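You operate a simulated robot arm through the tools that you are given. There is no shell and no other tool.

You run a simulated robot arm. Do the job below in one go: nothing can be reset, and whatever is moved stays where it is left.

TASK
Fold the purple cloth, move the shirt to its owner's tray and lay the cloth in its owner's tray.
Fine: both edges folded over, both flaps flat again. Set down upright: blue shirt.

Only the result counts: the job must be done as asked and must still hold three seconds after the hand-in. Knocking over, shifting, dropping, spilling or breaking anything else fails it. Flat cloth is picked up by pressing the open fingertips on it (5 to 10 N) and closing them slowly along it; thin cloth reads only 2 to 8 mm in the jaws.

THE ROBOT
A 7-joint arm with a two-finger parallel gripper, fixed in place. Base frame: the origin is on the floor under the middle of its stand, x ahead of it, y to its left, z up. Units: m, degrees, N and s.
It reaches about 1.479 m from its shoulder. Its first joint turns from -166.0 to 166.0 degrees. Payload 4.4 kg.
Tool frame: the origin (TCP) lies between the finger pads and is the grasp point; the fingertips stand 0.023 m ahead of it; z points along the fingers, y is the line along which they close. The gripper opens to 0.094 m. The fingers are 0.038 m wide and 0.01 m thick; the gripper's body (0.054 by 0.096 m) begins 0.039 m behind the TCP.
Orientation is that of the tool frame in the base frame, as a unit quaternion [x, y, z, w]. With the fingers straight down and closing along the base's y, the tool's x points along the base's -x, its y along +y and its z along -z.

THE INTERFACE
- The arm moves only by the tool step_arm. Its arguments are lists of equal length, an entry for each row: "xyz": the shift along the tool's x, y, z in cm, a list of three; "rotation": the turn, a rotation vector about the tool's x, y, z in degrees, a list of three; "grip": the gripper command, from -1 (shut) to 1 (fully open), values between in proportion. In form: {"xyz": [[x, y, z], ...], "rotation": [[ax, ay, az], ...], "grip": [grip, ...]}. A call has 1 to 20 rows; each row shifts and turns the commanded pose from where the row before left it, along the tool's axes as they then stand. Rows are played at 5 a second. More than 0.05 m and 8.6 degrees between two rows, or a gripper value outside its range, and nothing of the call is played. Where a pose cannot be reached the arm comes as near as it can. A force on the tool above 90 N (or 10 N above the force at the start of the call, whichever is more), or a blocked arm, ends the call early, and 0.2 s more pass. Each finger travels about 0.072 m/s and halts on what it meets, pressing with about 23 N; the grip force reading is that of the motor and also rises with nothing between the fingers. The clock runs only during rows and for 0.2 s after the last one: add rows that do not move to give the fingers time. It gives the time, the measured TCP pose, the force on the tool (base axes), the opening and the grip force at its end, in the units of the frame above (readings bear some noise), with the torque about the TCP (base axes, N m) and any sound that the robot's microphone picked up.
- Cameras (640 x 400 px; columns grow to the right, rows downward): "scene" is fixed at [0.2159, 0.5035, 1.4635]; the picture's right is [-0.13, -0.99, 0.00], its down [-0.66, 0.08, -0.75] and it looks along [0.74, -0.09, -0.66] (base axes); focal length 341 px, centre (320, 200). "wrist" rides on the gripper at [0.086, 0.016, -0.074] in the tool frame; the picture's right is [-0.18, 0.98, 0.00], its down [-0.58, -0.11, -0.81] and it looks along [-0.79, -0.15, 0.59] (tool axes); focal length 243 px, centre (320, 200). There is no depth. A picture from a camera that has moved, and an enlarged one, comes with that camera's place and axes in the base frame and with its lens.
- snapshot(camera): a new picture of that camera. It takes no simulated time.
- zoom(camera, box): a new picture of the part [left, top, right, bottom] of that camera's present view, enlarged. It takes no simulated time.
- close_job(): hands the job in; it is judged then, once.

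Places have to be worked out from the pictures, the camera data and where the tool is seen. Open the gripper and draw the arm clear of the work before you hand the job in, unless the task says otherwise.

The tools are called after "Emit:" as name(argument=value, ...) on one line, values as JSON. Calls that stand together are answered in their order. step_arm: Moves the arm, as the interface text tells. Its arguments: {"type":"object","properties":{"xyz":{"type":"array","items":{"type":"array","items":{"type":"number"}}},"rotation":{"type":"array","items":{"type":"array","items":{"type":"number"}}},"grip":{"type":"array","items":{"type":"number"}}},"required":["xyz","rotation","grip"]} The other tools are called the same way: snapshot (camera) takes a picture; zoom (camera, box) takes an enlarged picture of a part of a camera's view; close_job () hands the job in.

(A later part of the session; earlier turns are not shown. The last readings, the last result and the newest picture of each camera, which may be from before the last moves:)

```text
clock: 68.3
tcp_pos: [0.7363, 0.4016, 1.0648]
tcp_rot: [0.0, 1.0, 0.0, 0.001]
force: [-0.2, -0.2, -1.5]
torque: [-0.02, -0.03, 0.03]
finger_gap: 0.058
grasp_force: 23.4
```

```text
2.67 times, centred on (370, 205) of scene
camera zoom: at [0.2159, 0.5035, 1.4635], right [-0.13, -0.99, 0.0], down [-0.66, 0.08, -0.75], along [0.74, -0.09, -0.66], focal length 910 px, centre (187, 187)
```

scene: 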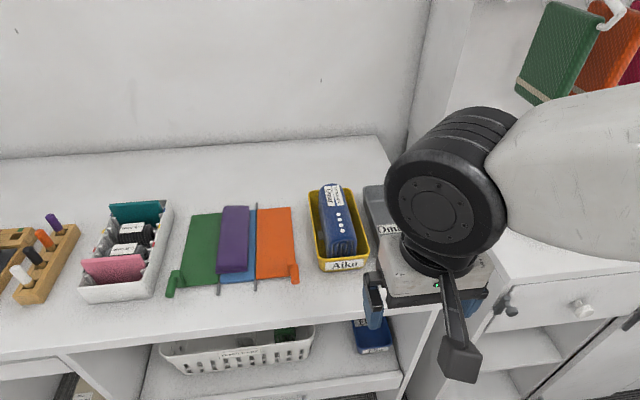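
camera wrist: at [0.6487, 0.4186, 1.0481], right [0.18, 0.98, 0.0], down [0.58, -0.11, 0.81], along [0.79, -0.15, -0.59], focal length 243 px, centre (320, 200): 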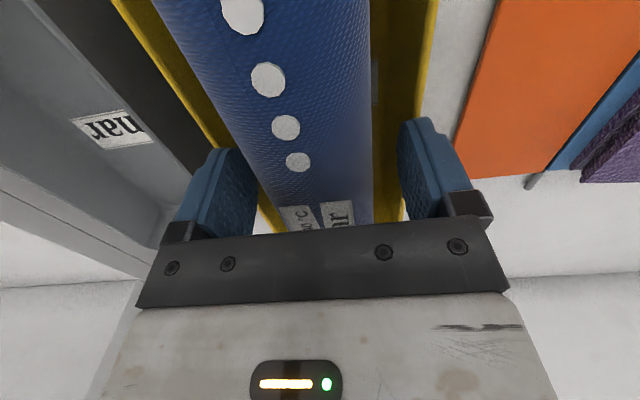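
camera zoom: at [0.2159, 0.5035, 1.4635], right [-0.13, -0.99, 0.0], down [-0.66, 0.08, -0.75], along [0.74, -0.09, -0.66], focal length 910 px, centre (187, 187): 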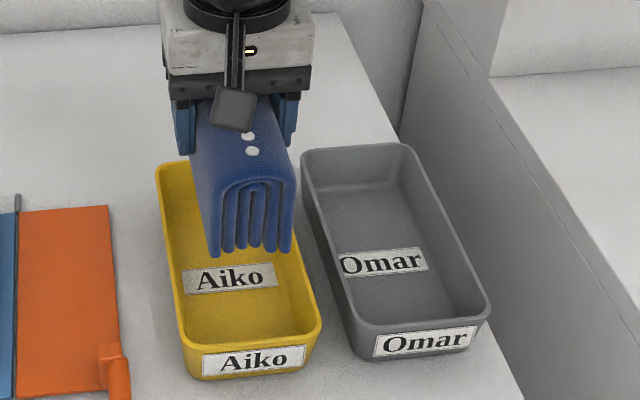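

Shirt hangs upright and balanced. The Omar tray centre is at about (0.727, 0.274); I move across at this height and check alignment before lowering.

Emit:
step_arm(xyz=[[0, -2.5, 0], [0, -3.5, 0], [0, -3.75, 0], [0, -3.0, 0], [0, 0, 0], [0, 0, 0]], rotation=[[0, 0, 0], [0, 0, 0], [0, 0, 0], [0, 0, 0], [0, 0, 0], [0, 0, 0]], grip=[-1, -1, -1, -1, -1, -1])

Emit:
zoom(camera="scene", box=[290, 130, 490, 280])

Emit:
snapshot(camera="wrist")

```text
clock: 69.7
tcp_pos: [0.7344, 0.2747, 1.0663]
tcp_rot: [0.0, 1.0, 0.0, 0.0]
force: [-0.1, 0.1, -1.9]
torque: [0.0, 0.03, -0.01]
finger_gap: 0.0577
grasp_force: 22.6
```

```text
2.67 times, centred on (390, 205) of scene
camera zoom: at [0.2159, 0.5035, 1.4635], right [-0.13, -0.99, 0.0], down [-0.66, 0.08, -0.75], along [0.74, -0.09, -0.66], focal length 910 px, centre (133, 187)
```

zoom: 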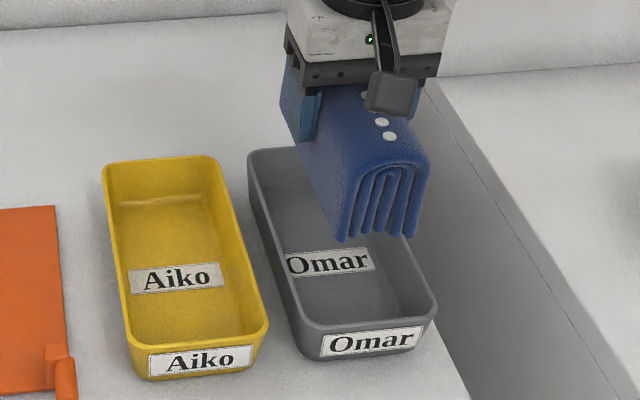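

```text
taken
camera wrist: at [0.6476, 0.291, 1.1416], right [0.18, 0.98, 0.0], down [0.58, -0.11, 0.81], along [0.79, -0.15, -0.59], focal length 243 px, centre (320, 200)
```

wrist: 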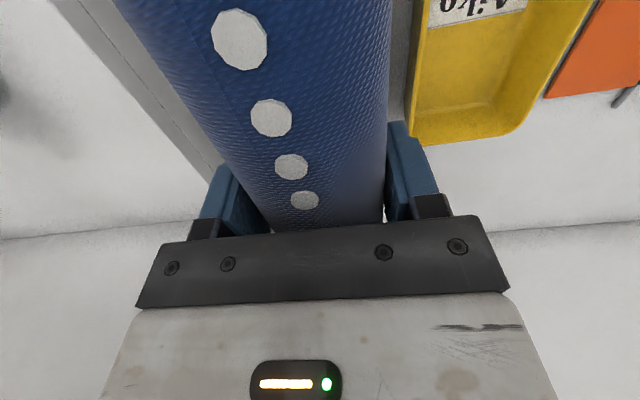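

Shirt and tray are aligned (both centred y≈0.275). I lower in two stages, watching the force.

Emit:
step_arm(xyz=[[0, 0, 2.0], [0, 0, 2.0], [0, 0, 1.5], [0, 0, 1.0], [0, 0, 1.0], [0, 0, 0]], rotation=[[0, 0, 0], [0, 0, 0], [0, 0, 0], [0, 0, 0], [0, 0, 0], [0, 0, 0]], grip=[-1, -1, -1, -1, -1, -1])

Emit:
zoom(camera="scene", box=[290, 130, 490, 280])

Emit:
snapshot(camera="wrist")

```text
clock: 71.1
tcp_pos: [0.7355, 0.2745, 0.9931]
tcp_rot: [0.0, 1.0, 0.0, 0.001]
force: [0.0, 0.3, -1.8]
torque: [-0.03, -0.01, -0.01]
finger_gap: 0.058
grasp_force: 22.9
```

```text
2.67 times, centred on (390, 205) of scene
camera zoom: at [0.2159, 0.5035, 1.4635], right [-0.13, -0.99, 0.0], down [-0.66, 0.08, -0.75], along [0.74, -0.09, -0.66], focal length 910 px, centre (133, 187)
```

zoom: 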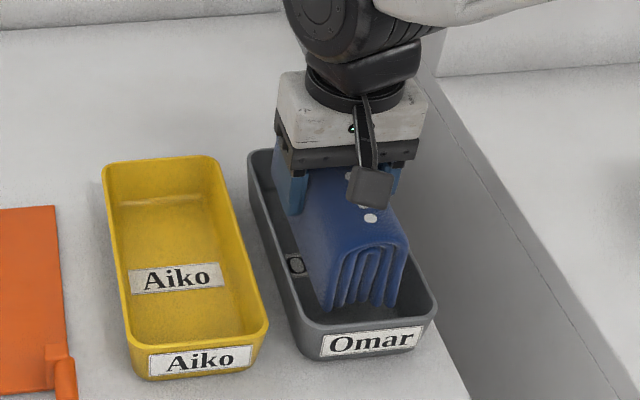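

```text
taken
camera wrist: at [0.6484, 0.2902, 1.0669], right [0.18, 0.98, 0.0], down [0.58, -0.11, 0.81], along [0.79, -0.15, -0.59], focal length 243 px, centre (320, 200)
```

wrist: 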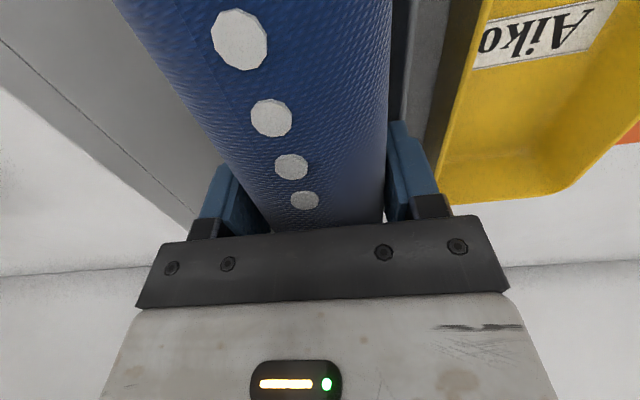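

Shirt is entering the tray without contact. I continue lowering in small steps.

Emit:
step_arm(xyz=[[0, 0, 0.8], [0, 0, 0.8], [0, 0, 0.6], [0, 0, 0]], rotation=[[0, 0, 0], [0, 0, 0], [0, 0, 0], [0, 0, 0]], grip=[-1, -1, -1, -1])

Emit:
step_arm(xyz=[[0, 0, 0.5], [0, 0, 0.4], [0, 0, 0]], rotation=[[0, 0, 0], [0, 0, 0], [0, 0, 0]], grip=[-1, -1, -1])

Emit:
zoom(camera="scene", box=[290, 130, 490, 280])

Emit:
snapshot(camera="wrist")

```text
clock: 72.1
tcp_pos: [0.736, 0.2742, 0.9698]
tcp_rot: [0.0, 1.0, -0.001, 0.001]
force: [-0.3, 0.2, -1.9]
torque: [0.03, -0.01, 0.01]
finger_gap: 0.0579
grasp_force: 23.1
```

```text
clock: 72.9
tcp_pos: [0.7356, 0.2741, 0.9595]
tcp_rot: [0.0, 1.0, -0.001, 0.0]
force: [0.2, -0.4, -1.7]
torque: [0.04, 0.0, -0.01]
finger_gap: 0.0581
grasp_force: 23.1
```

```text
2.67 times, centred on (390, 205) of scene
camera zoom: at [0.2159, 0.5035, 1.4635], right [-0.13, -0.99, 0.0], down [-0.66, 0.08, -0.75], along [0.74, -0.09, -0.66], focal length 910 px, centre (133, 187)
```

zoom: 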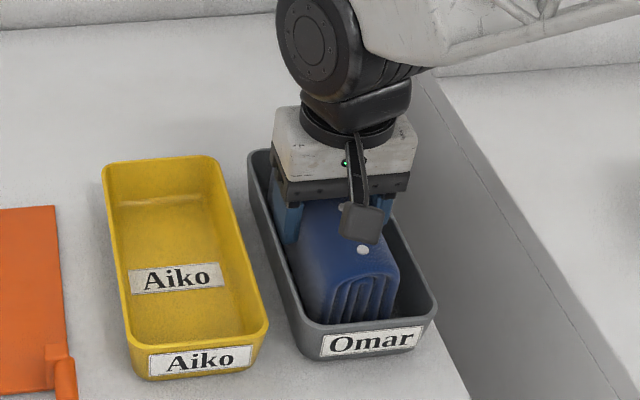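

```text
taken
camera wrist: at [0.6491, 0.29, 1.0348], right [0.18, 0.98, 0.0], down [0.58, -0.11, 0.81], along [0.79, -0.15, -0.59], focal length 243 px, centre (320, 200)
```

wrist: 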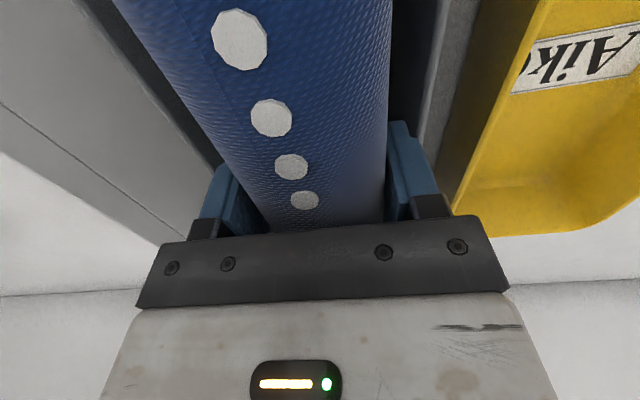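

Still hanging free (−1.7 N). I lower 2 mm at a time until the floor takes the weight.

Emit:
step_arm(xyz=[[0, 0, 0.25], [0, 0, 0], [0, 0, 0]], rotation=[[0, 0, 0], [0, 0, 0], [0, 0, 0]], grip=[-1, -1, -1])

Emit:
step_arm(xyz=[[0, 0, 0.2], [0, 0, 0], [0, 0, 0]], rotation=[[0, 0, 0], [0, 0, 0], [0, 0, 0]], grip=[-1, -1, -1])

```text
clock: 73.7
tcp_pos: [0.7344, 0.2737, 0.9575]
tcp_rot: [0.001, 1.0, 0.0, 0.001]
force: [-0.2, 0.6, -2.0]
torque: [0.01, 0.01, 0.03]
finger_gap: 0.058
grasp_force: 22.7
```

```text
clock: 74.5
tcp_pos: [0.7349, 0.2736, 0.9561]
tcp_rot: [0.0, 1.0, 0.0, 0.001]
force: [-0.2, 0.3, -2.0]
torque: [-0.01, -0.02, 0.01]
finger_gap: 0.0578
grasp_force: 23.0
```

Still −2 N; 1–2 mm more per step.

Emit:
step_arm(xyz=[[0, 0, 0.15], [0, 0, 0], [0, 0, 0]], rotation=[[0, 0, 0], [0, 0, 0], [0, 0, 0]], grip=[-1, -1, -1])

Emit:
step_arm(xyz=[[0, 0, 0.15], [0, 0, 0], [0, 0, 0]], rotation=[[0, 0, 0], [0, 0, 0], [0, 0, 0]], grip=[-1, -1, -1])

```text
clock: 75.3
tcp_pos: [0.7351, 0.2733, 0.9551]
tcp_rot: [0.0, 1.0, -0.001, 0.002]
force: [-3.7, -2.6, 19.1]
torque: [0.13, 0.5, 0.06]
finger_gap: 0.0577
grasp_force: 22.9
```

```text
clock: 76.1
tcp_pos: [0.736, 0.2746, 0.9549]
tcp_rot: [0.0, 1.0, -0.001, 0.001]
force: [4.5, 3.9, 26.7]
torque: [0.34, -0.09, -0.02]
finger_gap: 0.058
grasp_force: 23.4
```

Floor contact reached. I back off 2 mm to unload, open just to ~66 mm (staying inside the tray walls) and rise.

Emit:
step_arm(xyz=[[0, 0, -0.2], [0, 0, 0], [0, 0, 0], [0, 0, 0], [0, 0, 0]], rotation=[[0, 0, 0], [0, 0, 0], [0, 0, 0], [0, 0, 0], [0, 0, 0]], grip=[-1, 0.2, 0.3, 0.37, 0.37])

Emit:
zoom(camera="wrist", box=[150, 60, 480, 240])

```text
clock: 77.3
tcp_pos: [0.7356, 0.274, 0.9553]
tcp_rot: [0.0, 1.0, 0.0, 0.002]
force: [1.0, -0.1, -0.9]
torque: [0.01, -0.01, -0.02]
finger_gap: 0.0644
grasp_force: 0.0
```

```text
1.94 times, centred on (315, 150) of wrist
camera zoom: at [0.6494, 0.2897, 1.03], right [0.18, 0.98, 0.0], down [0.58, -0.11, 0.81], along [0.79, -0.15, -0.59], focal length 470 px, centre (330, 297)
```

zoom: 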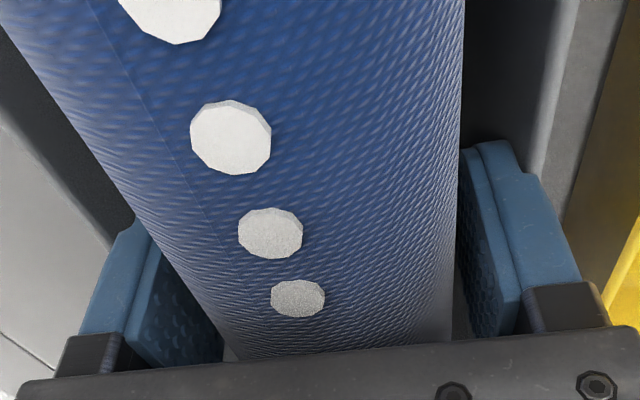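

Released with no contact loads. I rise straight up and confirm the shirt stands in Omar's tray.

Emit:
step_arm(xyz=[[0, 0, -1.0], [0, 0, -1.5], [0, 0, -2.0], [0, 0, -3.0], [0, 0, -3.0], [0, 0, -3.0], [0, 0, 0]], rotation=[[0, 0, 0], [0, 0, 0], [0, 0, 0], [0, 0, 0], [0, 0, 0], [0, 0, 0], [0, 0, 0]], grip=[0.37, 0.37, 0.37, 0.37, 0.37, 0.37, 0.37])

Emit:
zoom(camera="scene", box=[290, 130, 490, 280])

Emit:
snapshot(camera="wrist")

```text
clock: 78.9
tcp_pos: [0.7338, 0.2743, 1.0891]
tcp_rot: [0.001, 1.0, 0.0, 0.001]
force: [0.3, -0.1, -0.2]
torque: [-0.02, -0.04, 0.02]
finger_gap: 0.0645
grasp_force: 0.1
```

```text
2.67 times, centred on (390, 205) of scene
camera zoom: at [0.2159, 0.5035, 1.4635], right [-0.13, -0.99, 0.0], down [-0.66, 0.08, -0.75], along [0.74, -0.09, -0.66], focal length 910 px, centre (133, 187)
```

zoom: 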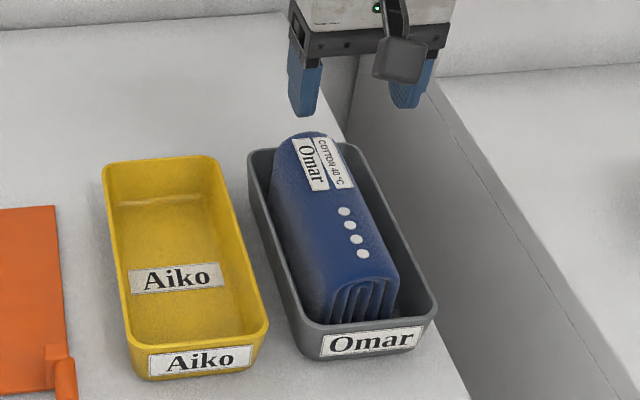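

```text
taken
camera wrist: at [0.6478, 0.2902, 1.1646], right [0.18, 0.98, 0.0], down [0.58, -0.11, 0.81], along [0.79, -0.15, -0.59], focal length 243 px, centre (320, 200)
```

wrist: 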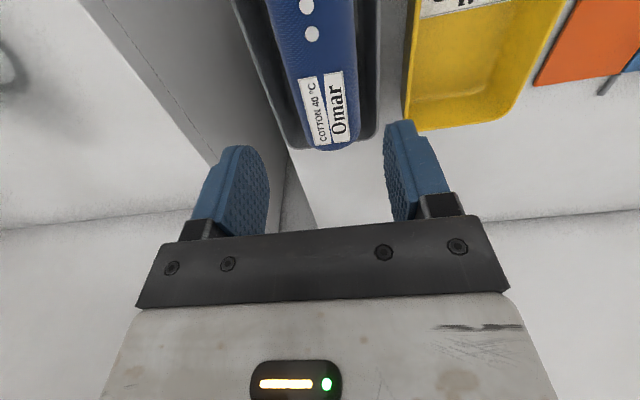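

The shirt stands upright in Omar's tray. Next is the cloth: I move to view the folded stack up close from the front.

Emit:
step_arm(xyz=[[2.1, 4.5, 0.4], [2.1, 4.5, 0.4], [2.1, 4.5, 0.4], [2.1, 4.5, 0.4], [2.1, 4.5, 0.4], [2.1, 4.5, 0.4], [2.1, 4.5, 0.4], [2.1, 4.5, 0.4], [0, 0, 0], [0, 0, 0]], rotation=[[0, 0, 0], [0, 0, 0], [0, 0, 0], [0, 0, 0], [0, 0, 0], [0, 0, 0], [0, 0, 0], [0, 0, 0], [0, 0, 0], [0, 0, 0]], grip=[1, 1, 1, 1, 1, 1, 1, 1, 1, 1])

Emit:
zoom(camera="wrist", box=[230, 60, 430, 220])

Emit:
snapshot(camera="scene")

```text
clock: 81.1
tcp_pos: [0.5656, 0.6336, 1.0568]
tcp_rot: [0.0, 1.0, 0.0, 0.001]
force: [-0.6, 0.1, 0.3]
torque: [0.0, 0.01, 0.03]
finger_gap: 0.0942
grasp_force: 0.0
```

```text
2.50 times, centred on (330, 140) of wrist
camera zoom: at [0.4797, 0.6486, 1.1326], right [0.18, 0.98, 0.0], down [0.58, -0.11, 0.81], along [0.79, -0.15, -0.59], focal length 606 px, centre (295, 350)
```

zoom: 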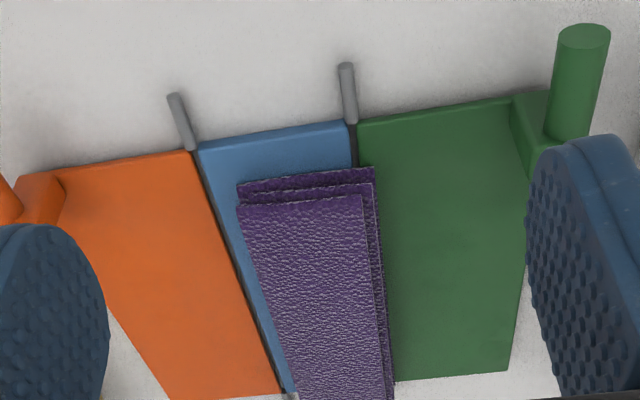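

```text
taken
```

scene: 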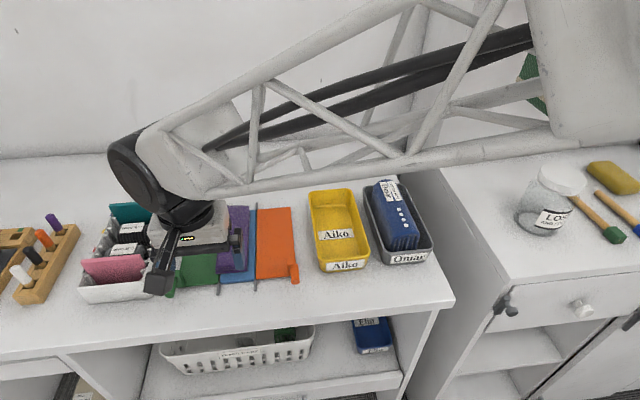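

The stack shows three layers, roughly x 0.645–0.82, y 0.593–0.652, top z≈0.93. To hold all three layers (not just the top one) I'll take it by its two creases: fingers just outside the stack, tips on the board, closing slowly. I move above its centre.

Emit:
step_arm(xyz=[[-4.13, -0.28, 1.25], [-4.13, -0.28, 1.25], [-4.13, -0.28, 1.25], [-4.13, -0.28, 1.25], [0, 0, 0], [0, 0, 0]], rotation=[[0, 0, 0], [0, 0, 0], [0, 0, 0], [0, 0, 0], [0, 0, 0], [0, 0, 0]], grip=[0.57, 0.57, 0.57, 0.57, 0.57, 0.57])

Emit:
zoom(camera="wrist", box=[150, 20, 480, 240])

Emit:
zoom(camera="scene", box=[160, 180, 320, 300])

```text
clock: 82.5
tcp_pos: [0.7302, 0.6209, 1.0086]
tcp_rot: [0.0, 1.0, -0.001, 0.001]
force: [-0.5, -0.6, -0.6]
torque: [-0.03, -0.03, 0.0]
finger_gap: 0.074
grasp_force: 0.1
```

```text
1.82 times, centred on (315, 130) of wrist
camera zoom: at [0.645, 0.6369, 1.083], right [0.18, 0.98, 0.0], down [0.58, -0.11, 0.81], along [0.79, -0.15, -0.59], focal length 441 px, centre (329, 327)
```

zoom: 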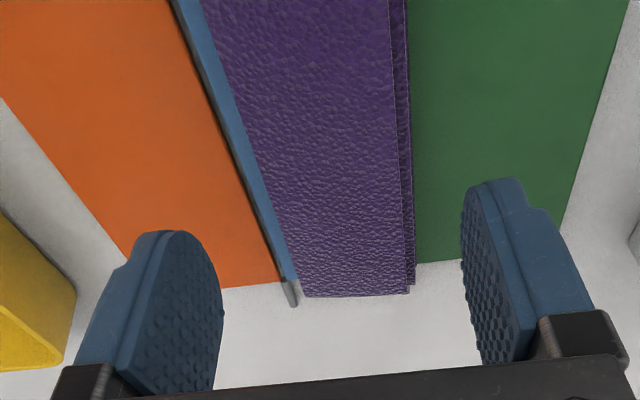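

```text
3.33 times, centred on (240, 240) of scene
camera zoom: at [0.2159, 0.5035, 1.4635], right [-0.13, -0.99, 0.0], down [-0.66, 0.08, -0.75], along [0.74, -0.09, -0.66], focal length 1137 px, centre (587, 67)
```

zoom: 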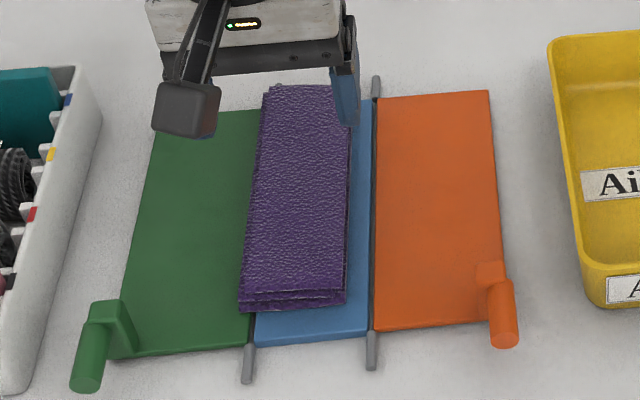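

Aligned over the stack's centre. I descend to just above board level beside the stack.

Emit:
step_arm(xyz=[[-0.4, 0.02, 2.0], [0, 0, 2.0], [0, 0, 1.5], [0, 0, 0.8], [0, 0, 0]], rotation=[[0, 0, 0], [0, 0, 0], [0, 0, 0], [0, 0, 0], [0, 0, 0]], grip=[0.57, 0.57, 0.57, 0.57, 0.57])

Emit:
zoom(camera="wrist", box=[150, 20, 480, 240])

Emit:
zoom(camera="scene", box=[160, 180, 320, 300])

```text
clock: 83.7
tcp_pos: [0.7354, 0.6207, 0.9444]
tcp_rot: [0.0, 1.0, -0.001, 0.0]
force: [-0.9, -0.4, -0.7]
torque: [0.03, 0.0, 0.05]
finger_gap: 0.0737
grasp_force: 0.1
```

```text
1.82 times, centred on (315, 130) of wrist
camera zoom: at [0.6499, 0.6382, 1.0193], right [0.18, 0.98, 0.0], down [0.58, -0.11, 0.81], along [0.79, -0.15, -0.59], focal length 441 px, centre (329, 327)
```

zoom: 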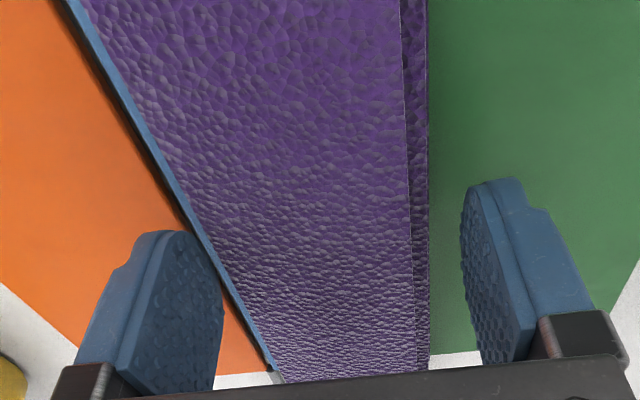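

```text
3.33 times, centred on (240, 240) of scene
camera zoom: at [0.2159, 0.5035, 1.4635], right [-0.13, -0.99, 0.0], down [-0.66, 0.08, -0.75], along [0.74, -0.09, -0.66], focal length 1137 px, centre (587, 67)
```

zoom: 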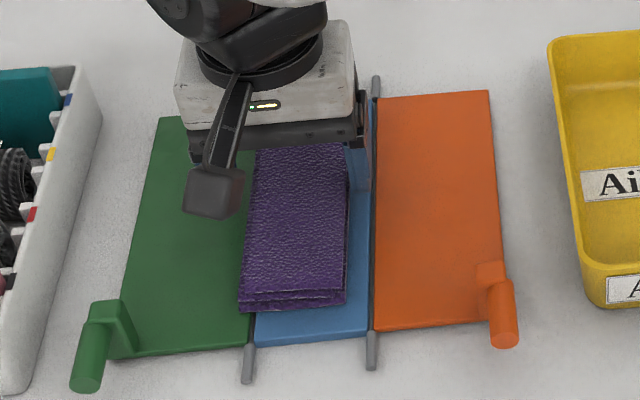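

No contact yet at tips z≈0.921. I step down 2–3 mm at a time to find the board.

Emit:
step_arm(xyz=[[0, 0, 0.3], [0, 0, 0], [0, 0, 0]], rotation=[[0, 0, 0], [0, 0, 0], [0, 0, 0]], grip=[0.57, 0.57, 0.57])

Emit:
step_arm(xyz=[[0, 0, 0.2], [0, 0, 0], [0, 0, 0]], rotation=[[0, 0, 0], [0, 0, 0], [0, 0, 0]], grip=[0.57, 0.57, 0.57])

Emit:
step_arm(xyz=[[0, 0, 0.2], [0, 0, 0], [0, 0, 0]], rotation=[[0, 0, 0], [0, 0, 0], [0, 0, 0]], grip=[0.57, 0.57, 0.57])

```text
clock: 84.5
tcp_pos: [0.7357, 0.6223, 0.9415]
tcp_rot: [0.0, 1.0, 0.0, 0.001]
force: [0.3, -0.2, 0.2]
torque: [0.02, -0.02, 0.0]
finger_gap: 0.0738
grasp_force: 0.0
```

```text
clock: 85.3
tcp_pos: [0.7365, 0.6226, 0.9394]
tcp_rot: [0.0, 1.0, -0.001, 0.001]
force: [0.3, -0.2, 0.4]
torque: [0.03, 0.01, 0.01]
finger_gap: 0.0738
grasp_force: 0.1
```

```text
clock: 86.1
tcp_pos: [0.7369, 0.6228, 0.9366]
tcp_rot: [0.0, 1.0, -0.001, 0.0]
force: [0.6, 0.6, 0.2]
torque: [0.01, 0.01, -0.02]
finger_gap: 0.0739
grasp_force: 0.0
```

Still free (tips z≈0.914); two more small steps.

Emit:
step_arm(xyz=[[0, 0, 0.15], [0, 0, 0], [0, 0, 0]], rotation=[[0, 0, 0], [0, 0, 0], [0, 0, 0]], grip=[0.57, 0.57, 0.57])

Emit:
step_arm(xyz=[[0, 0, 0.1], [0, 0, 0], [0, 0, 0]], rotation=[[0, 0, 0], [0, 0, 0], [0, 0, 0]], grip=[0.57, 0.57, 0.57])

```text
clock: 86.9
tcp_pos: [0.7363, 0.6232, 0.9362]
tcp_rot: [0.0, 1.0, -0.001, 0.001]
force: [0.6, -0.2, 0.2]
torque: [0.0, -0.01, 0.01]
finger_gap: 0.0739
grasp_force: 0.1
```

```text
clock: 87.7
tcp_pos: [0.7359, 0.6234, 0.9354]
tcp_rot: [0.0, 1.0, -0.001, 0.0]
force: [0.4, -1.6, 0.9]
torque: [0.02, -0.01, 0.0]
finger_gap: 0.0737
grasp_force: 0.1
```

Emit:
step_arm(xyz=[[0, 0, 0.1], [0, 0, 0], [0, 0, 0]], rotation=[[0, 0, 0], [0, 0, 0], [0, 0, 0]], grip=[0.57, 0.57, 0.57])

Emit:
zoom(camera="wrist", box=[150, 20, 480, 240])

```text
clock: 88.5
tcp_pos: [0.737, 0.6234, 0.9328]
tcp_rot: [0.0, 1.0, 0.0, 0.001]
force: [-1.2, 0.0, -0.2]
torque: [0.03, 0.01, 0.02]
finger_gap: 0.0737
grasp_force: 0.0
```

```text
1.82 times, centred on (315, 130) of wrist
camera zoom: at [0.6505, 0.6386, 1.0087], right [0.18, 0.98, 0.0], down [0.58, -0.11, 0.81], along [0.79, -0.15, -0.59], focal length 441 px, centre (329, 327)
```

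zoom: 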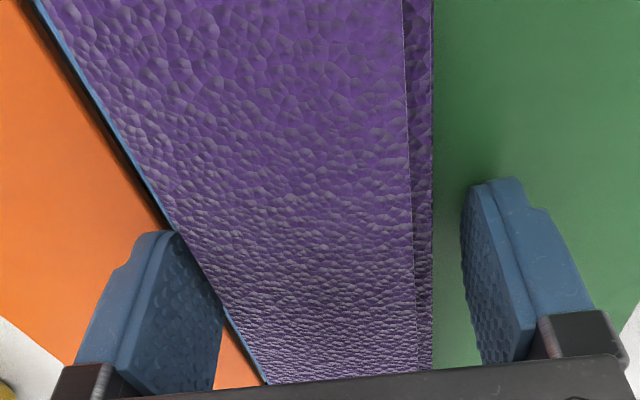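

Still not touching. The stack is slightly nearer the −y finger, so I shift −y 2 mm and keep stepping down.

Emit:
step_arm(xyz=[[0, -0.2, 0], [0, 0, 0.1], [0, 0, 0]], rotation=[[0, 0, 0], [0, 0, 0], [0, 0, 0]], grip=[0.57, 0.57, 0.57])

Emit:
step_arm(xyz=[[0, 0, 0.1], [0, 0, 0], [0, 0, 0]], rotation=[[0, 0, 0], [0, 0, 0], [0, 0, 0]], grip=[0.57, 0.57, 0.57])

Emit:
step_arm(xyz=[[0, 0, 0.1], [0, 0, 0], [0, 0, 0]], rotation=[[0, 0, 0], [0, 0, 0], [0, 0, 0]], grip=[0.57, 0.57, 0.57])

```text
clock: 89.3
tcp_pos: [0.7369, 0.6207, 0.9327]
tcp_rot: [0.0, 1.0, -0.001, 0.001]
force: [-0.1, 1.0, -0.3]
torque: [-0.01, -0.01, 0.0]
finger_gap: 0.0739
grasp_force: 0.1
```

```text
clock: 90.1
tcp_pos: [0.7366, 0.6214, 0.932]
tcp_rot: [0.0, 1.0, -0.001, 0.001]
force: [0.1, -0.1, 0.2]
torque: [0.02, 0.01, 0.02]
finger_gap: 0.0741
grasp_force: 0.1
```

```text
clock: 90.9
tcp_pos: [0.7356, 0.6214, 0.9322]
tcp_rot: [0.0, 1.0, -0.001, 0.001]
force: [-0.6, 0.1, 0.2]
torque: [0.01, 0.0, 0.0]
finger_gap: 0.0739
grasp_force: 0.1
```

Emit:
step_arm(xyz=[[0, 0, 0.1], [0, 0, 0], [0, 0, 0]], rotation=[[0, 0, 0], [0, 0, 0], [0, 0, 0]], grip=[0.57, 0.57, 0.57])

Emit:
step_arm(xyz=[[0, 0, 0.1], [0, 0, 0], [0, 0, 0]], rotation=[[0, 0, 0], [0, 0, 0], [0, 0, 0]], grip=[0.57, 0.57, 0.57])

Emit:
step_arm(xyz=[[0, 0, 0.1], [0, 0, 0], [0, 0, 0]], rotation=[[0, 0, 0], [0, 0, 0], [0, 0, 0]], grip=[0.57, 0.57, 0.57])

```text
clock: 91.7
tcp_pos: [0.7366, 0.6206, 0.9308]
tcp_rot: [0.0, 1.0, -0.001, 0.001]
force: [-4.2, 0.3, 12.5]
torque: [0.54, 0.34, 0.22]
finger_gap: 0.0736
grasp_force: 0.5
```

```text
clock: 92.5
tcp_pos: [0.7365, 0.6207, 0.9316]
tcp_rot: [0.0, 1.0, 0.0, 0.002]
force: [-16.2, -5.3, 42.0]
torque: [-0.76, 1.15, -0.43]
finger_gap: 0.0737
grasp_force: 0.0
```

```text
clock: 93.3
tcp_pos: [0.7369, 0.6207, 0.9327]
tcp_rot: [0.0, 1.0, 0.0, 0.003]
force: [-5.9, 1.9, 68.8]
torque: [-2.11, 1.44, -0.36]
finger_gap: 0.0738
grasp_force: 0.0
```

Board found at tips z≈0.908. I back off 2.5 mm to relieve the press, leaving the tips just at board level.

Emit:
step_arm(xyz=[[0, 0, -0.25], [0, 0, 0], [0, 0, 0]], rotation=[[0, 0, 0], [0, 0, 0], [0, 0, 0]], grip=[0.57, 0.57, 0.57])

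Emit:
zoom(camera="scene", box=[160, 180, 320, 300])

Emit:
zoom(camera="wrist", box=[150, 20, 480, 240])

```text
clock: 94.1
tcp_pos: [0.7354, 0.6206, 0.9306]
tcp_rot: [0.001, 1.0, -0.001, 0.001]
force: [15.2, 21.5, 45.3]
torque: [0.7, 0.28, -0.19]
finger_gap: 0.0734
grasp_force: 0.1
```

```text
3.33 times, centred on (240, 240) of scene
camera zoom: at [0.2159, 0.5035, 1.4635], right [-0.13, -0.99, 0.0], down [-0.66, 0.08, -0.75], along [0.74, -0.09, -0.66], focal length 1137 px, centre (587, 67)
```

zoom: 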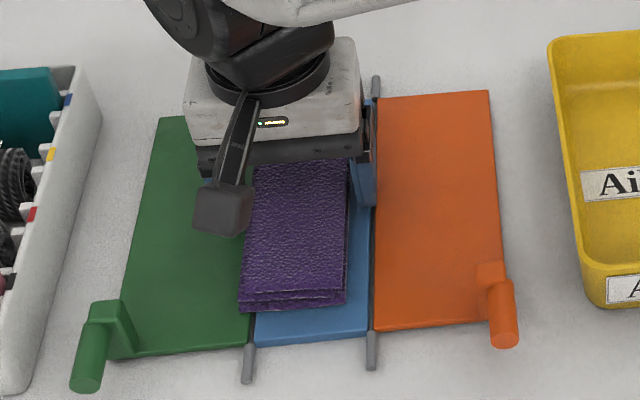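

```text
1.82 times, centred on (315, 130) of wrist
camera zoom: at [0.65, 0.6362, 1.0059], right [0.18, 0.98, 0.0], down [0.58, -0.11, 0.81], along [0.79, -0.15, -0.59], focal length 441 px, centre (329, 327)
```

zoom: 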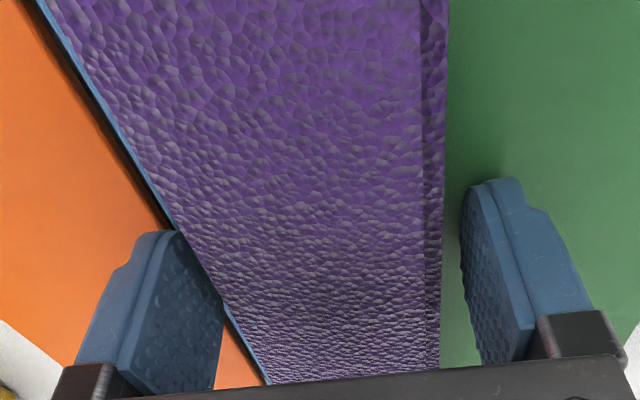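

Still 45 N of load with a side component; I raise 2 mm more.

Emit:
step_arm(xyz=[[0, 0, -0.2], [0, 0, 0], [0, 0, 0]], rotation=[[0, 0, 0], [0, 0, 0], [0, 0, 0]], grip=[0.57, 0.57, 0.57])

```text
clock: 94.9
tcp_pos: [0.7357, 0.6197, 0.9305]
tcp_rot: [0.0, 1.0, -0.002, 0.0]
force: [10.5, 1.9, 21.8]
torque: [0.95, -0.25, -0.49]
finger_gap: 0.0747
grasp_force: 1.1
```

Emit:
step_arm(xyz=[[0, 0, -0.15], [0, 0, 0], [0, 0, 0]], rotation=[[0, 0, 0], [0, 0, 0], [0, 0, 0]], grip=[0.57, 0.57, 0.57])

```text
clock: 95.7
tcp_pos: [0.7352, 0.6201, 0.9329]
tcp_rot: [0.0, 1.0, -0.001, 0.0]
force: [0.6, -0.1, 0.6]
torque: [-0.03, 0.0, 0.0]
finger_gap: 0.0739
grasp_force: 0.1
```

Tips are now free, ~1 mm above the board. I close slowly in small increments and watch gap and force.

Emit:
step_arm(xyz=[[0, 0, 0], [0, 0, 0], [0, 0, 0], [0, 0, 0], [0, 0, 0], [0, 0, 0], [0, 0, 0], [0, 0, 0], [0, 0, 0]], rotation=[[0, 0, 0], [0, 0, 0], [0, 0, 0], [0, 0, 0], [0, 0, 0], [0, 0, 0], [0, 0, 0], [0, 0, 0], [0, 0, 0]], grip=[0.5, 0.44, 0.38, 0.34, 0.3, 0.26, 0.22, 0.18, 0.18])

Emit:
zoom(camera="wrist", box=[150, 20, 480, 240])

Emit:
zoom(camera="scene", box=[160, 180, 320, 300])

```text
clock: 97.7
tcp_pos: [0.7354, 0.6209, 0.9336]
tcp_rot: [-0.001, 1.0, -0.001, 0.0]
force: [0.6, 0.0, 1.3]
torque: [0.03, 0.04, 0.02]
finger_gap: 0.0579
grasp_force: 22.9
```

```text
1.82 times, centred on (315, 130) of wrist
camera zoom: at [0.6497, 0.636, 1.009], right [0.18, 0.98, 0.0], down [0.58, -0.11, 0.81], along [0.79, -0.15, -0.59], focal length 441 px, centre (329, 327)
```

zoom: 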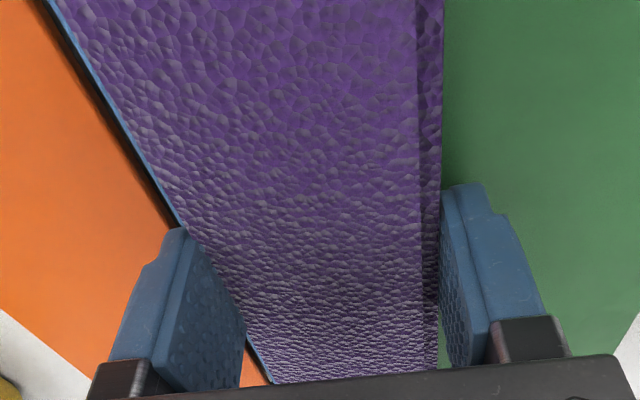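

```text
3.33 times, centred on (240, 240) of scene
camera zoom: at [0.2159, 0.5035, 1.4635], right [-0.13, -0.99, 0.0], down [-0.66, 0.08, -0.75], along [0.74, -0.09, -0.66], focal length 1137 px, centre (587, 67)
```

zoom: 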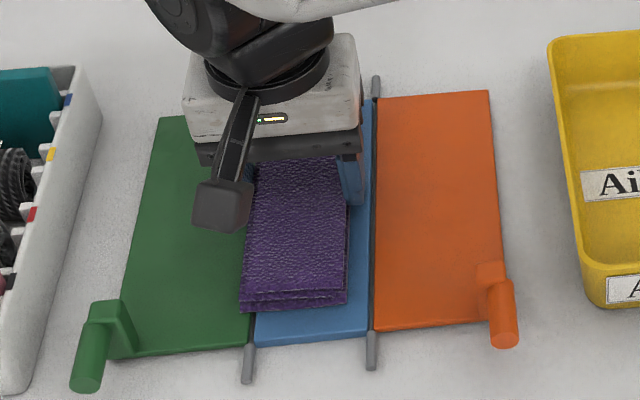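

The stack holds firm at 57.9 mm with 23 N – it resists like a panel, so all layers ride on the gripped bottom panel. I lift gently 1 cm to test.

Emit:
step_arm(xyz=[[0, 0, 0], [0, 0, -0.3], [0, 0, -0.3], [0, 0, -0.4], [0, 0, 0]], rotation=[[0, 0, 0], [0, 0, 0], [0, 0, 0], [0, 0, 0], [0, 0, 0]], grip=[0.1, 0.1, 0.1, 0.1, 0.1])

Emit:
zoom(camera="wrist", box=[150, 20, 480, 240])

Emit:
zoom(camera="scene", box=[160, 180, 320, 300])

```text
clock: 98.9
tcp_pos: [0.7369, 0.6203, 0.944]
tcp_rot: [-0.001, 1.0, -0.001, 0.001]
force: [0.0, 0.8, -1.4]
torque: [-0.01, 0.0, 0.01]
finger_gap: 0.0576
grasp_force: 22.8
```

```text
1.82 times, centred on (315, 130) of wrist
camera zoom: at [0.6503, 0.6361, 1.0189], right [0.18, 0.98, 0.0], down [0.58, -0.11, 0.81], along [0.79, -0.15, -0.59], focal length 441 px, centre (329, 327)
```

zoom: 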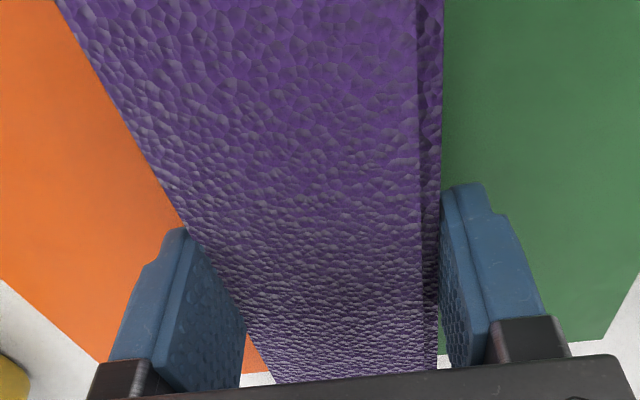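

```text
3.33 times, centred on (240, 240) of scene
camera zoom: at [0.2159, 0.5035, 1.4635], right [-0.13, -0.99, 0.0], down [-0.66, 0.08, -0.75], along [0.74, -0.09, -0.66], focal length 1137 px, centre (587, 67)
```

zoom: 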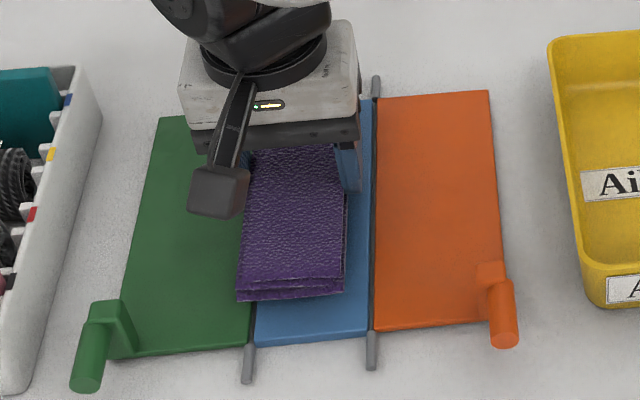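

The entire stack lifts as one piece (1.4 N, balanced). I lift higher and take a close look at the empty Aiko tray to size its floor.

Emit:
step_arm(xyz=[[0, 0, -1.0], [0, 0, -1.5], [0, 0, -2.0], [0, 0, -2.0], [0, 0, -2.0], [0, 0, -1.0], [0, 0, 0]], rotation=[[0, 0, 0], [0, 0, 0], [0, 0, 0], [0, 0, 0], [0, 0, 0], [0, 0, 0], [0, 0, 0]], grip=[0.0, 0.0, 0.0, 0.0, 0.0, 0.0, 0.0])

Emit:
zoom(camera="scene", box=[295, 175, 395, 280])

Emit:
zoom(camera="scene", box=[160, 160, 320, 300])

```text
clock: 100.5
tcp_pos: [0.7373, 0.6205, 1.0389]
tcp_rot: [0.0, 1.0, -0.001, 0.001]
force: [0.2, 0.2, -0.5]
torque: [0.04, -0.01, -0.01]
finger_gap: 0.0577
grasp_force: 23.2
```

```text
3.81 times, centred on (345, 228) of scene
camera zoom: at [0.2159, 0.5035, 1.4635], right [-0.13, -0.99, 0.0], down [-0.66, 0.08, -0.75], along [0.74, -0.09, -0.66], focal length 1299 px, centre (225, 95)
```

zoom: 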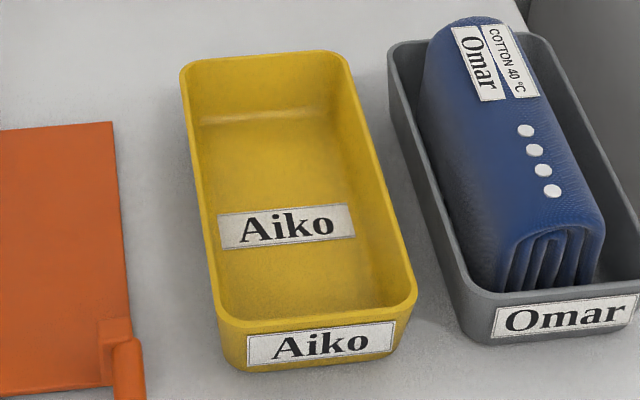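

```text
2.86 times, centred on (240, 230) of scene
camera zoom: at [0.2159, 0.5035, 1.4635], right [-0.13, -0.99, 0.0], down [-0.66, 0.08, -0.75], along [0.74, -0.09, -0.66], focal length 974 px, centre (549, 114)
```

zoom: 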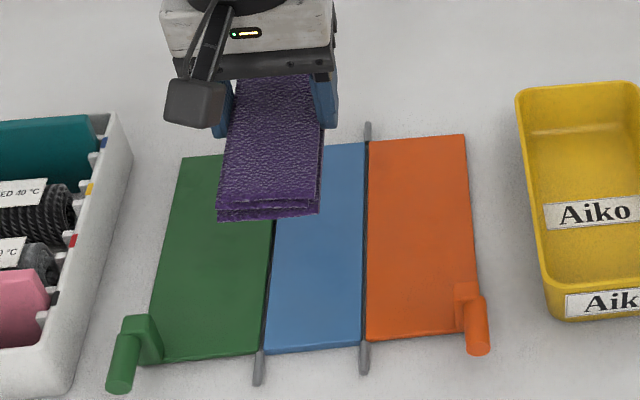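

Both flaps stayed flat; the tray floor is big enough (≈0.088 × 0.19). I carry the cloth over to above Aiko's tray at y≈0.401.

Emit:
step_arm(xyz=[[0.1, -2.0, 0], [0.1, -3.0, 0], [0.1, -3.5, 0], [0.1, -3.5, 0], [0.1, -3.5, 0], [0.1, -3.5, 0], [0.1, -2.0, 0], [0.1, -0.95, 0], [0, 0, 0], [0, 0, 0]], rotation=[[0, 0, 0], [0, 0, 0], [0, 0, 0], [0, 0, 0], [0, 0, 0], [0, 0, 0], [0, 0, 0], [0, 0, 0], [0, 0, 0], [0, 0, 0]], grip=[0.0, 0.0, 0.0, 0.0, 0.0, 0.0, 0.0, 0.0, 0.0, 0.0])

Emit:
zoom(camera="scene", box=[270, 150, 430, 285])

Emit:
snapshot(camera="wrist")

```text
clock: 102.7
tcp_pos: [0.7285, 0.4018, 1.039]
tcp_rot: [0.0, 1.0, -0.001, 0.001]
force: [0.0, 0.4, -0.1]
torque: [-0.02, 0.01, -0.01]
finger_gap: 0.0575
grasp_force: 22.6
```

```text
2.96 times, centred on (350, 218) of scene
camera zoom: at [0.2159, 0.5035, 1.4635], right [-0.13, -0.99, 0.0], down [-0.66, 0.08, -0.75], along [0.74, -0.09, -0.66], focal length 1010 px, centre (231, 148)
```

zoom: 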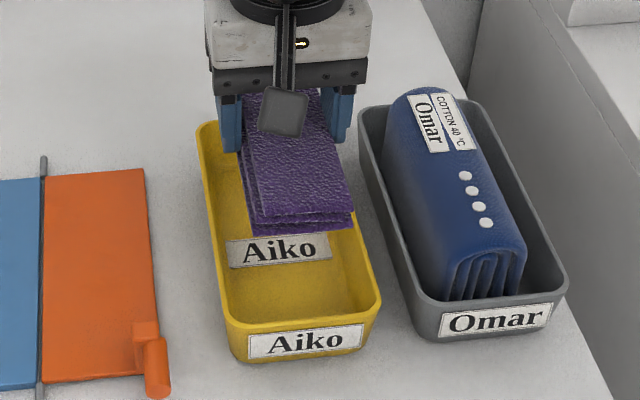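

```text
taken
camera wrist: at [0.6411, 0.4174, 1.1141], right [0.18, 0.98, 0.0], down [0.58, -0.11, 0.81], along [0.79, -0.15, -0.59], focal length 243 px, centre (320, 200)
```

wrist: 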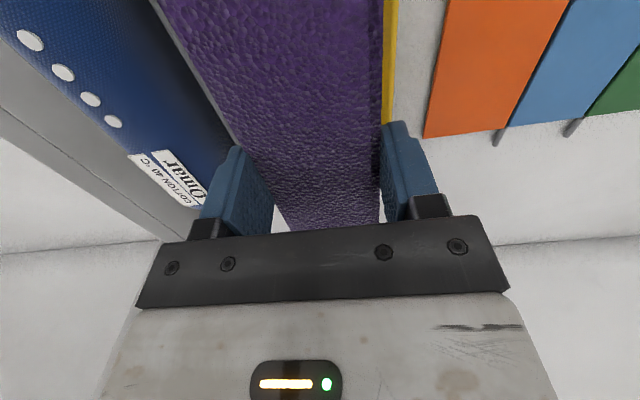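

Cloth is aligned over the tray (scene: cloth near end x≈0.638, y≈0.374–0.438 within the tray). I lower to just above the rim and re-check.

Emit:
step_arm(xyz=[[0, 0, 1.5], [0, 0, 1.5], [0, 0, 1.5], [0, 0, 0], [0, 0, 0]], rotation=[[0, 0, 0], [0, 0, 0], [0, 0, 0], [0, 0, 0], [0, 0, 0]], grip=[0.0, 0.0, 0.0, 0.0, 0.0])

Emit:
zoom(camera="scene", box=[290, 170, 400, 285])

Emit:
zoom(camera="wrist", box=[150, 0, 480, 240])

```text
clock: 103.9
tcp_pos: [0.7268, 0.4007, 0.9944]
tcp_rot: [0.0, 1.0, 0.0, 0.001]
force: [0.6, 0.1, -1.6]
torque: [0.03, 0.0, 0.01]
finger_gap: 0.0577
grasp_force: 22.8
```

```text
3.48 times, centred on (345, 228) of scene
camera zoom: at [0.2159, 0.5035, 1.4635], right [-0.13, -0.99, 0.0], down [-0.66, 0.08, -0.75], along [0.74, -0.09, -0.66], focal length 1186 px, centre (233, 104)
```

zoom: 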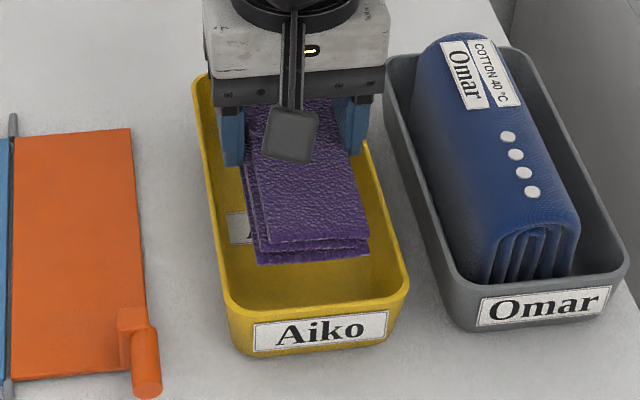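

```text
1.67 times, centred on (315, 120) of wrist
camera zoom: at [0.6411, 0.4176, 1.0691], right [0.18, 0.98, 0.0], down [0.58, -0.11, 0.81], along [0.79, -0.15, -0.59], focal length 404 px, centre (328, 333)
```

zoom: 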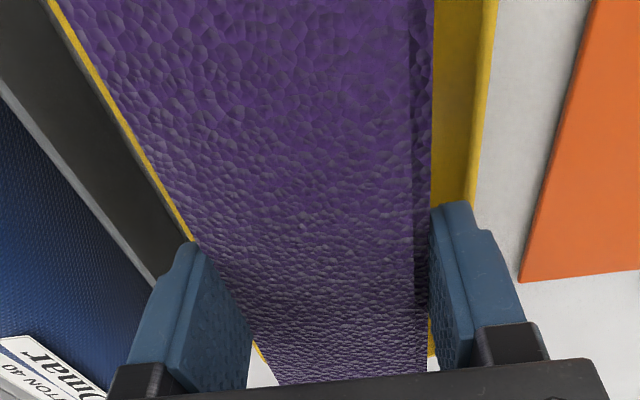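

Clear on all sides; I trim −3 mm in x and −1.5 mm in y to centre it better and lower into the tray in steps.

Emit:
step_arm(xyz=[[0.3, -0.15, 0.3], [0, 0, 0.8], [0, 0, 0.8], [0, 0, 0.8], [0, 0, 0]], rotation=[[0, 0, 0], [0, 0, 0], [0, 0, 0], [0, 0, 0], [0, 0, 0]], grip=[0.0, 0.0, 0.0, 0.0, 0.0])

Emit:
zoom(camera="scene", box=[290, 170, 400, 285])

Emit:
zoom(camera="wrist", box=[150, 0, 480, 240])

```text
clock: 105.1
tcp_pos: [0.725, 0.4003, 0.9664]
tcp_rot: [0.0, 1.0, -0.001, 0.001]
force: [0.6, -0.4, 0.0]
torque: [0.0, 0.0, 0.02]
finger_gap: 0.0576
grasp_force: 22.9
```

```text
3.48 times, centred on (345, 228) of scene
camera zoom: at [0.2159, 0.5035, 1.4635], right [-0.13, -0.99, 0.0], down [-0.66, 0.08, -0.75], along [0.74, -0.09, -0.66], focal length 1186 px, centre (233, 104)
```

zoom: 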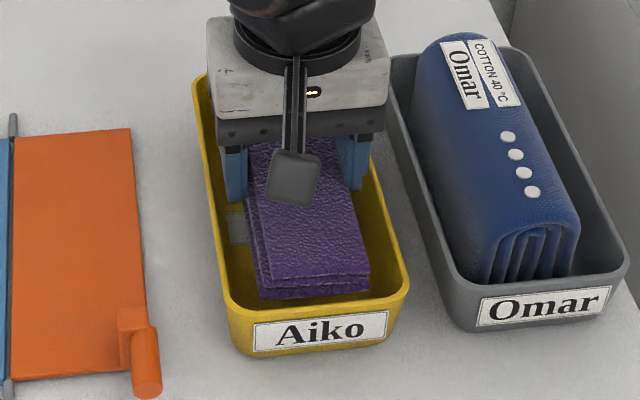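

```text
1.67 times, centred on (315, 120) of wrist
camera zoom: at [0.6385, 0.4159, 1.0423], right [0.18, 0.98, 0.0], down [0.58, -0.11, 0.81], along [0.79, -0.15, -0.59], focal length 404 px, centre (328, 333)
```

zoom: 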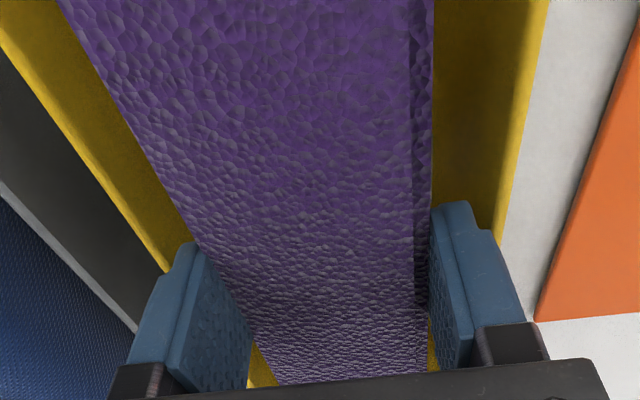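

The walls taper, so the floor is about 0.182 × 0.077; the stack just fits. I shift +2 mm in x to centre it and continue lowering in small steps with force checks.

Emit:
step_arm(xyz=[[-0.2, 0, 0.5], [0, 0, 0.5], [0, 0, 0.5], [0, 0, 0]], rotation=[[0, 0, 0], [0, 0, 0], [0, 0, 0], [0, 0, 0]], grip=[0.0, 0.0, 0.0, 0.0])

Emit:
step_arm(xyz=[[0, 0, 0.4], [0, 0, 0.4], [0, 0, 0]], rotation=[[0, 0, 0], [0, 0, 0], [0, 0, 0]], grip=[0.0, 0.0, 0.0])

Emit:
zoom(camera="scene", box=[290, 170, 400, 285])

Emit:
zoom(camera="wrist", box=[150, 0, 480, 240])

```text
clock: 106.1
tcp_pos: [0.7269, 0.4001, 0.9512]
tcp_rot: [0.001, 1.0, -0.001, 0.002]
force: [0.2, -0.3, -1.0]
torque: [-0.05, 0.01, 0.02]
finger_gap: 0.0577
grasp_force: 23.5
```

```text
clock: 106.9
tcp_pos: [0.7272, 0.4012, 0.9436]
tcp_rot: [0.0, 1.0, -0.001, 0.001]
force: [1.2, 0.0, -1.5]
torque: [-0.02, 0.02, 0.03]
finger_gap: 0.0574
grasp_force: 23.0
```

```text
3.48 times, centred on (345, 228) of scene
camera zoom: at [0.2159, 0.5035, 1.4635], right [-0.13, -0.99, 0.0], down [-0.66, 0.08, -0.75], along [0.74, -0.09, -0.66], focal length 1186 px, centre (233, 104)
```

zoom: 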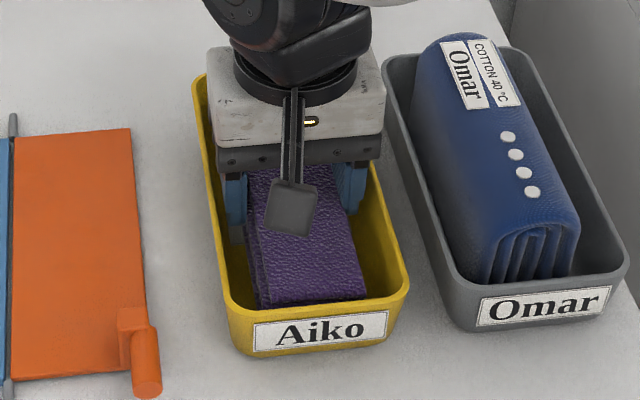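

```text
1.67 times, centred on (315, 120) of wrist
camera zoom: at [0.6404, 0.4158, 1.0191], right [0.18, 0.98, 0.0], down [0.58, -0.11, 0.81], along [0.79, -0.15, -0.59], focal length 404 px, centre (328, 333)
```

zoom: 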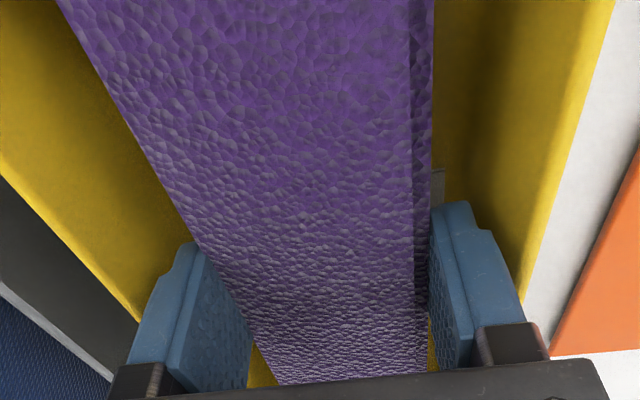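

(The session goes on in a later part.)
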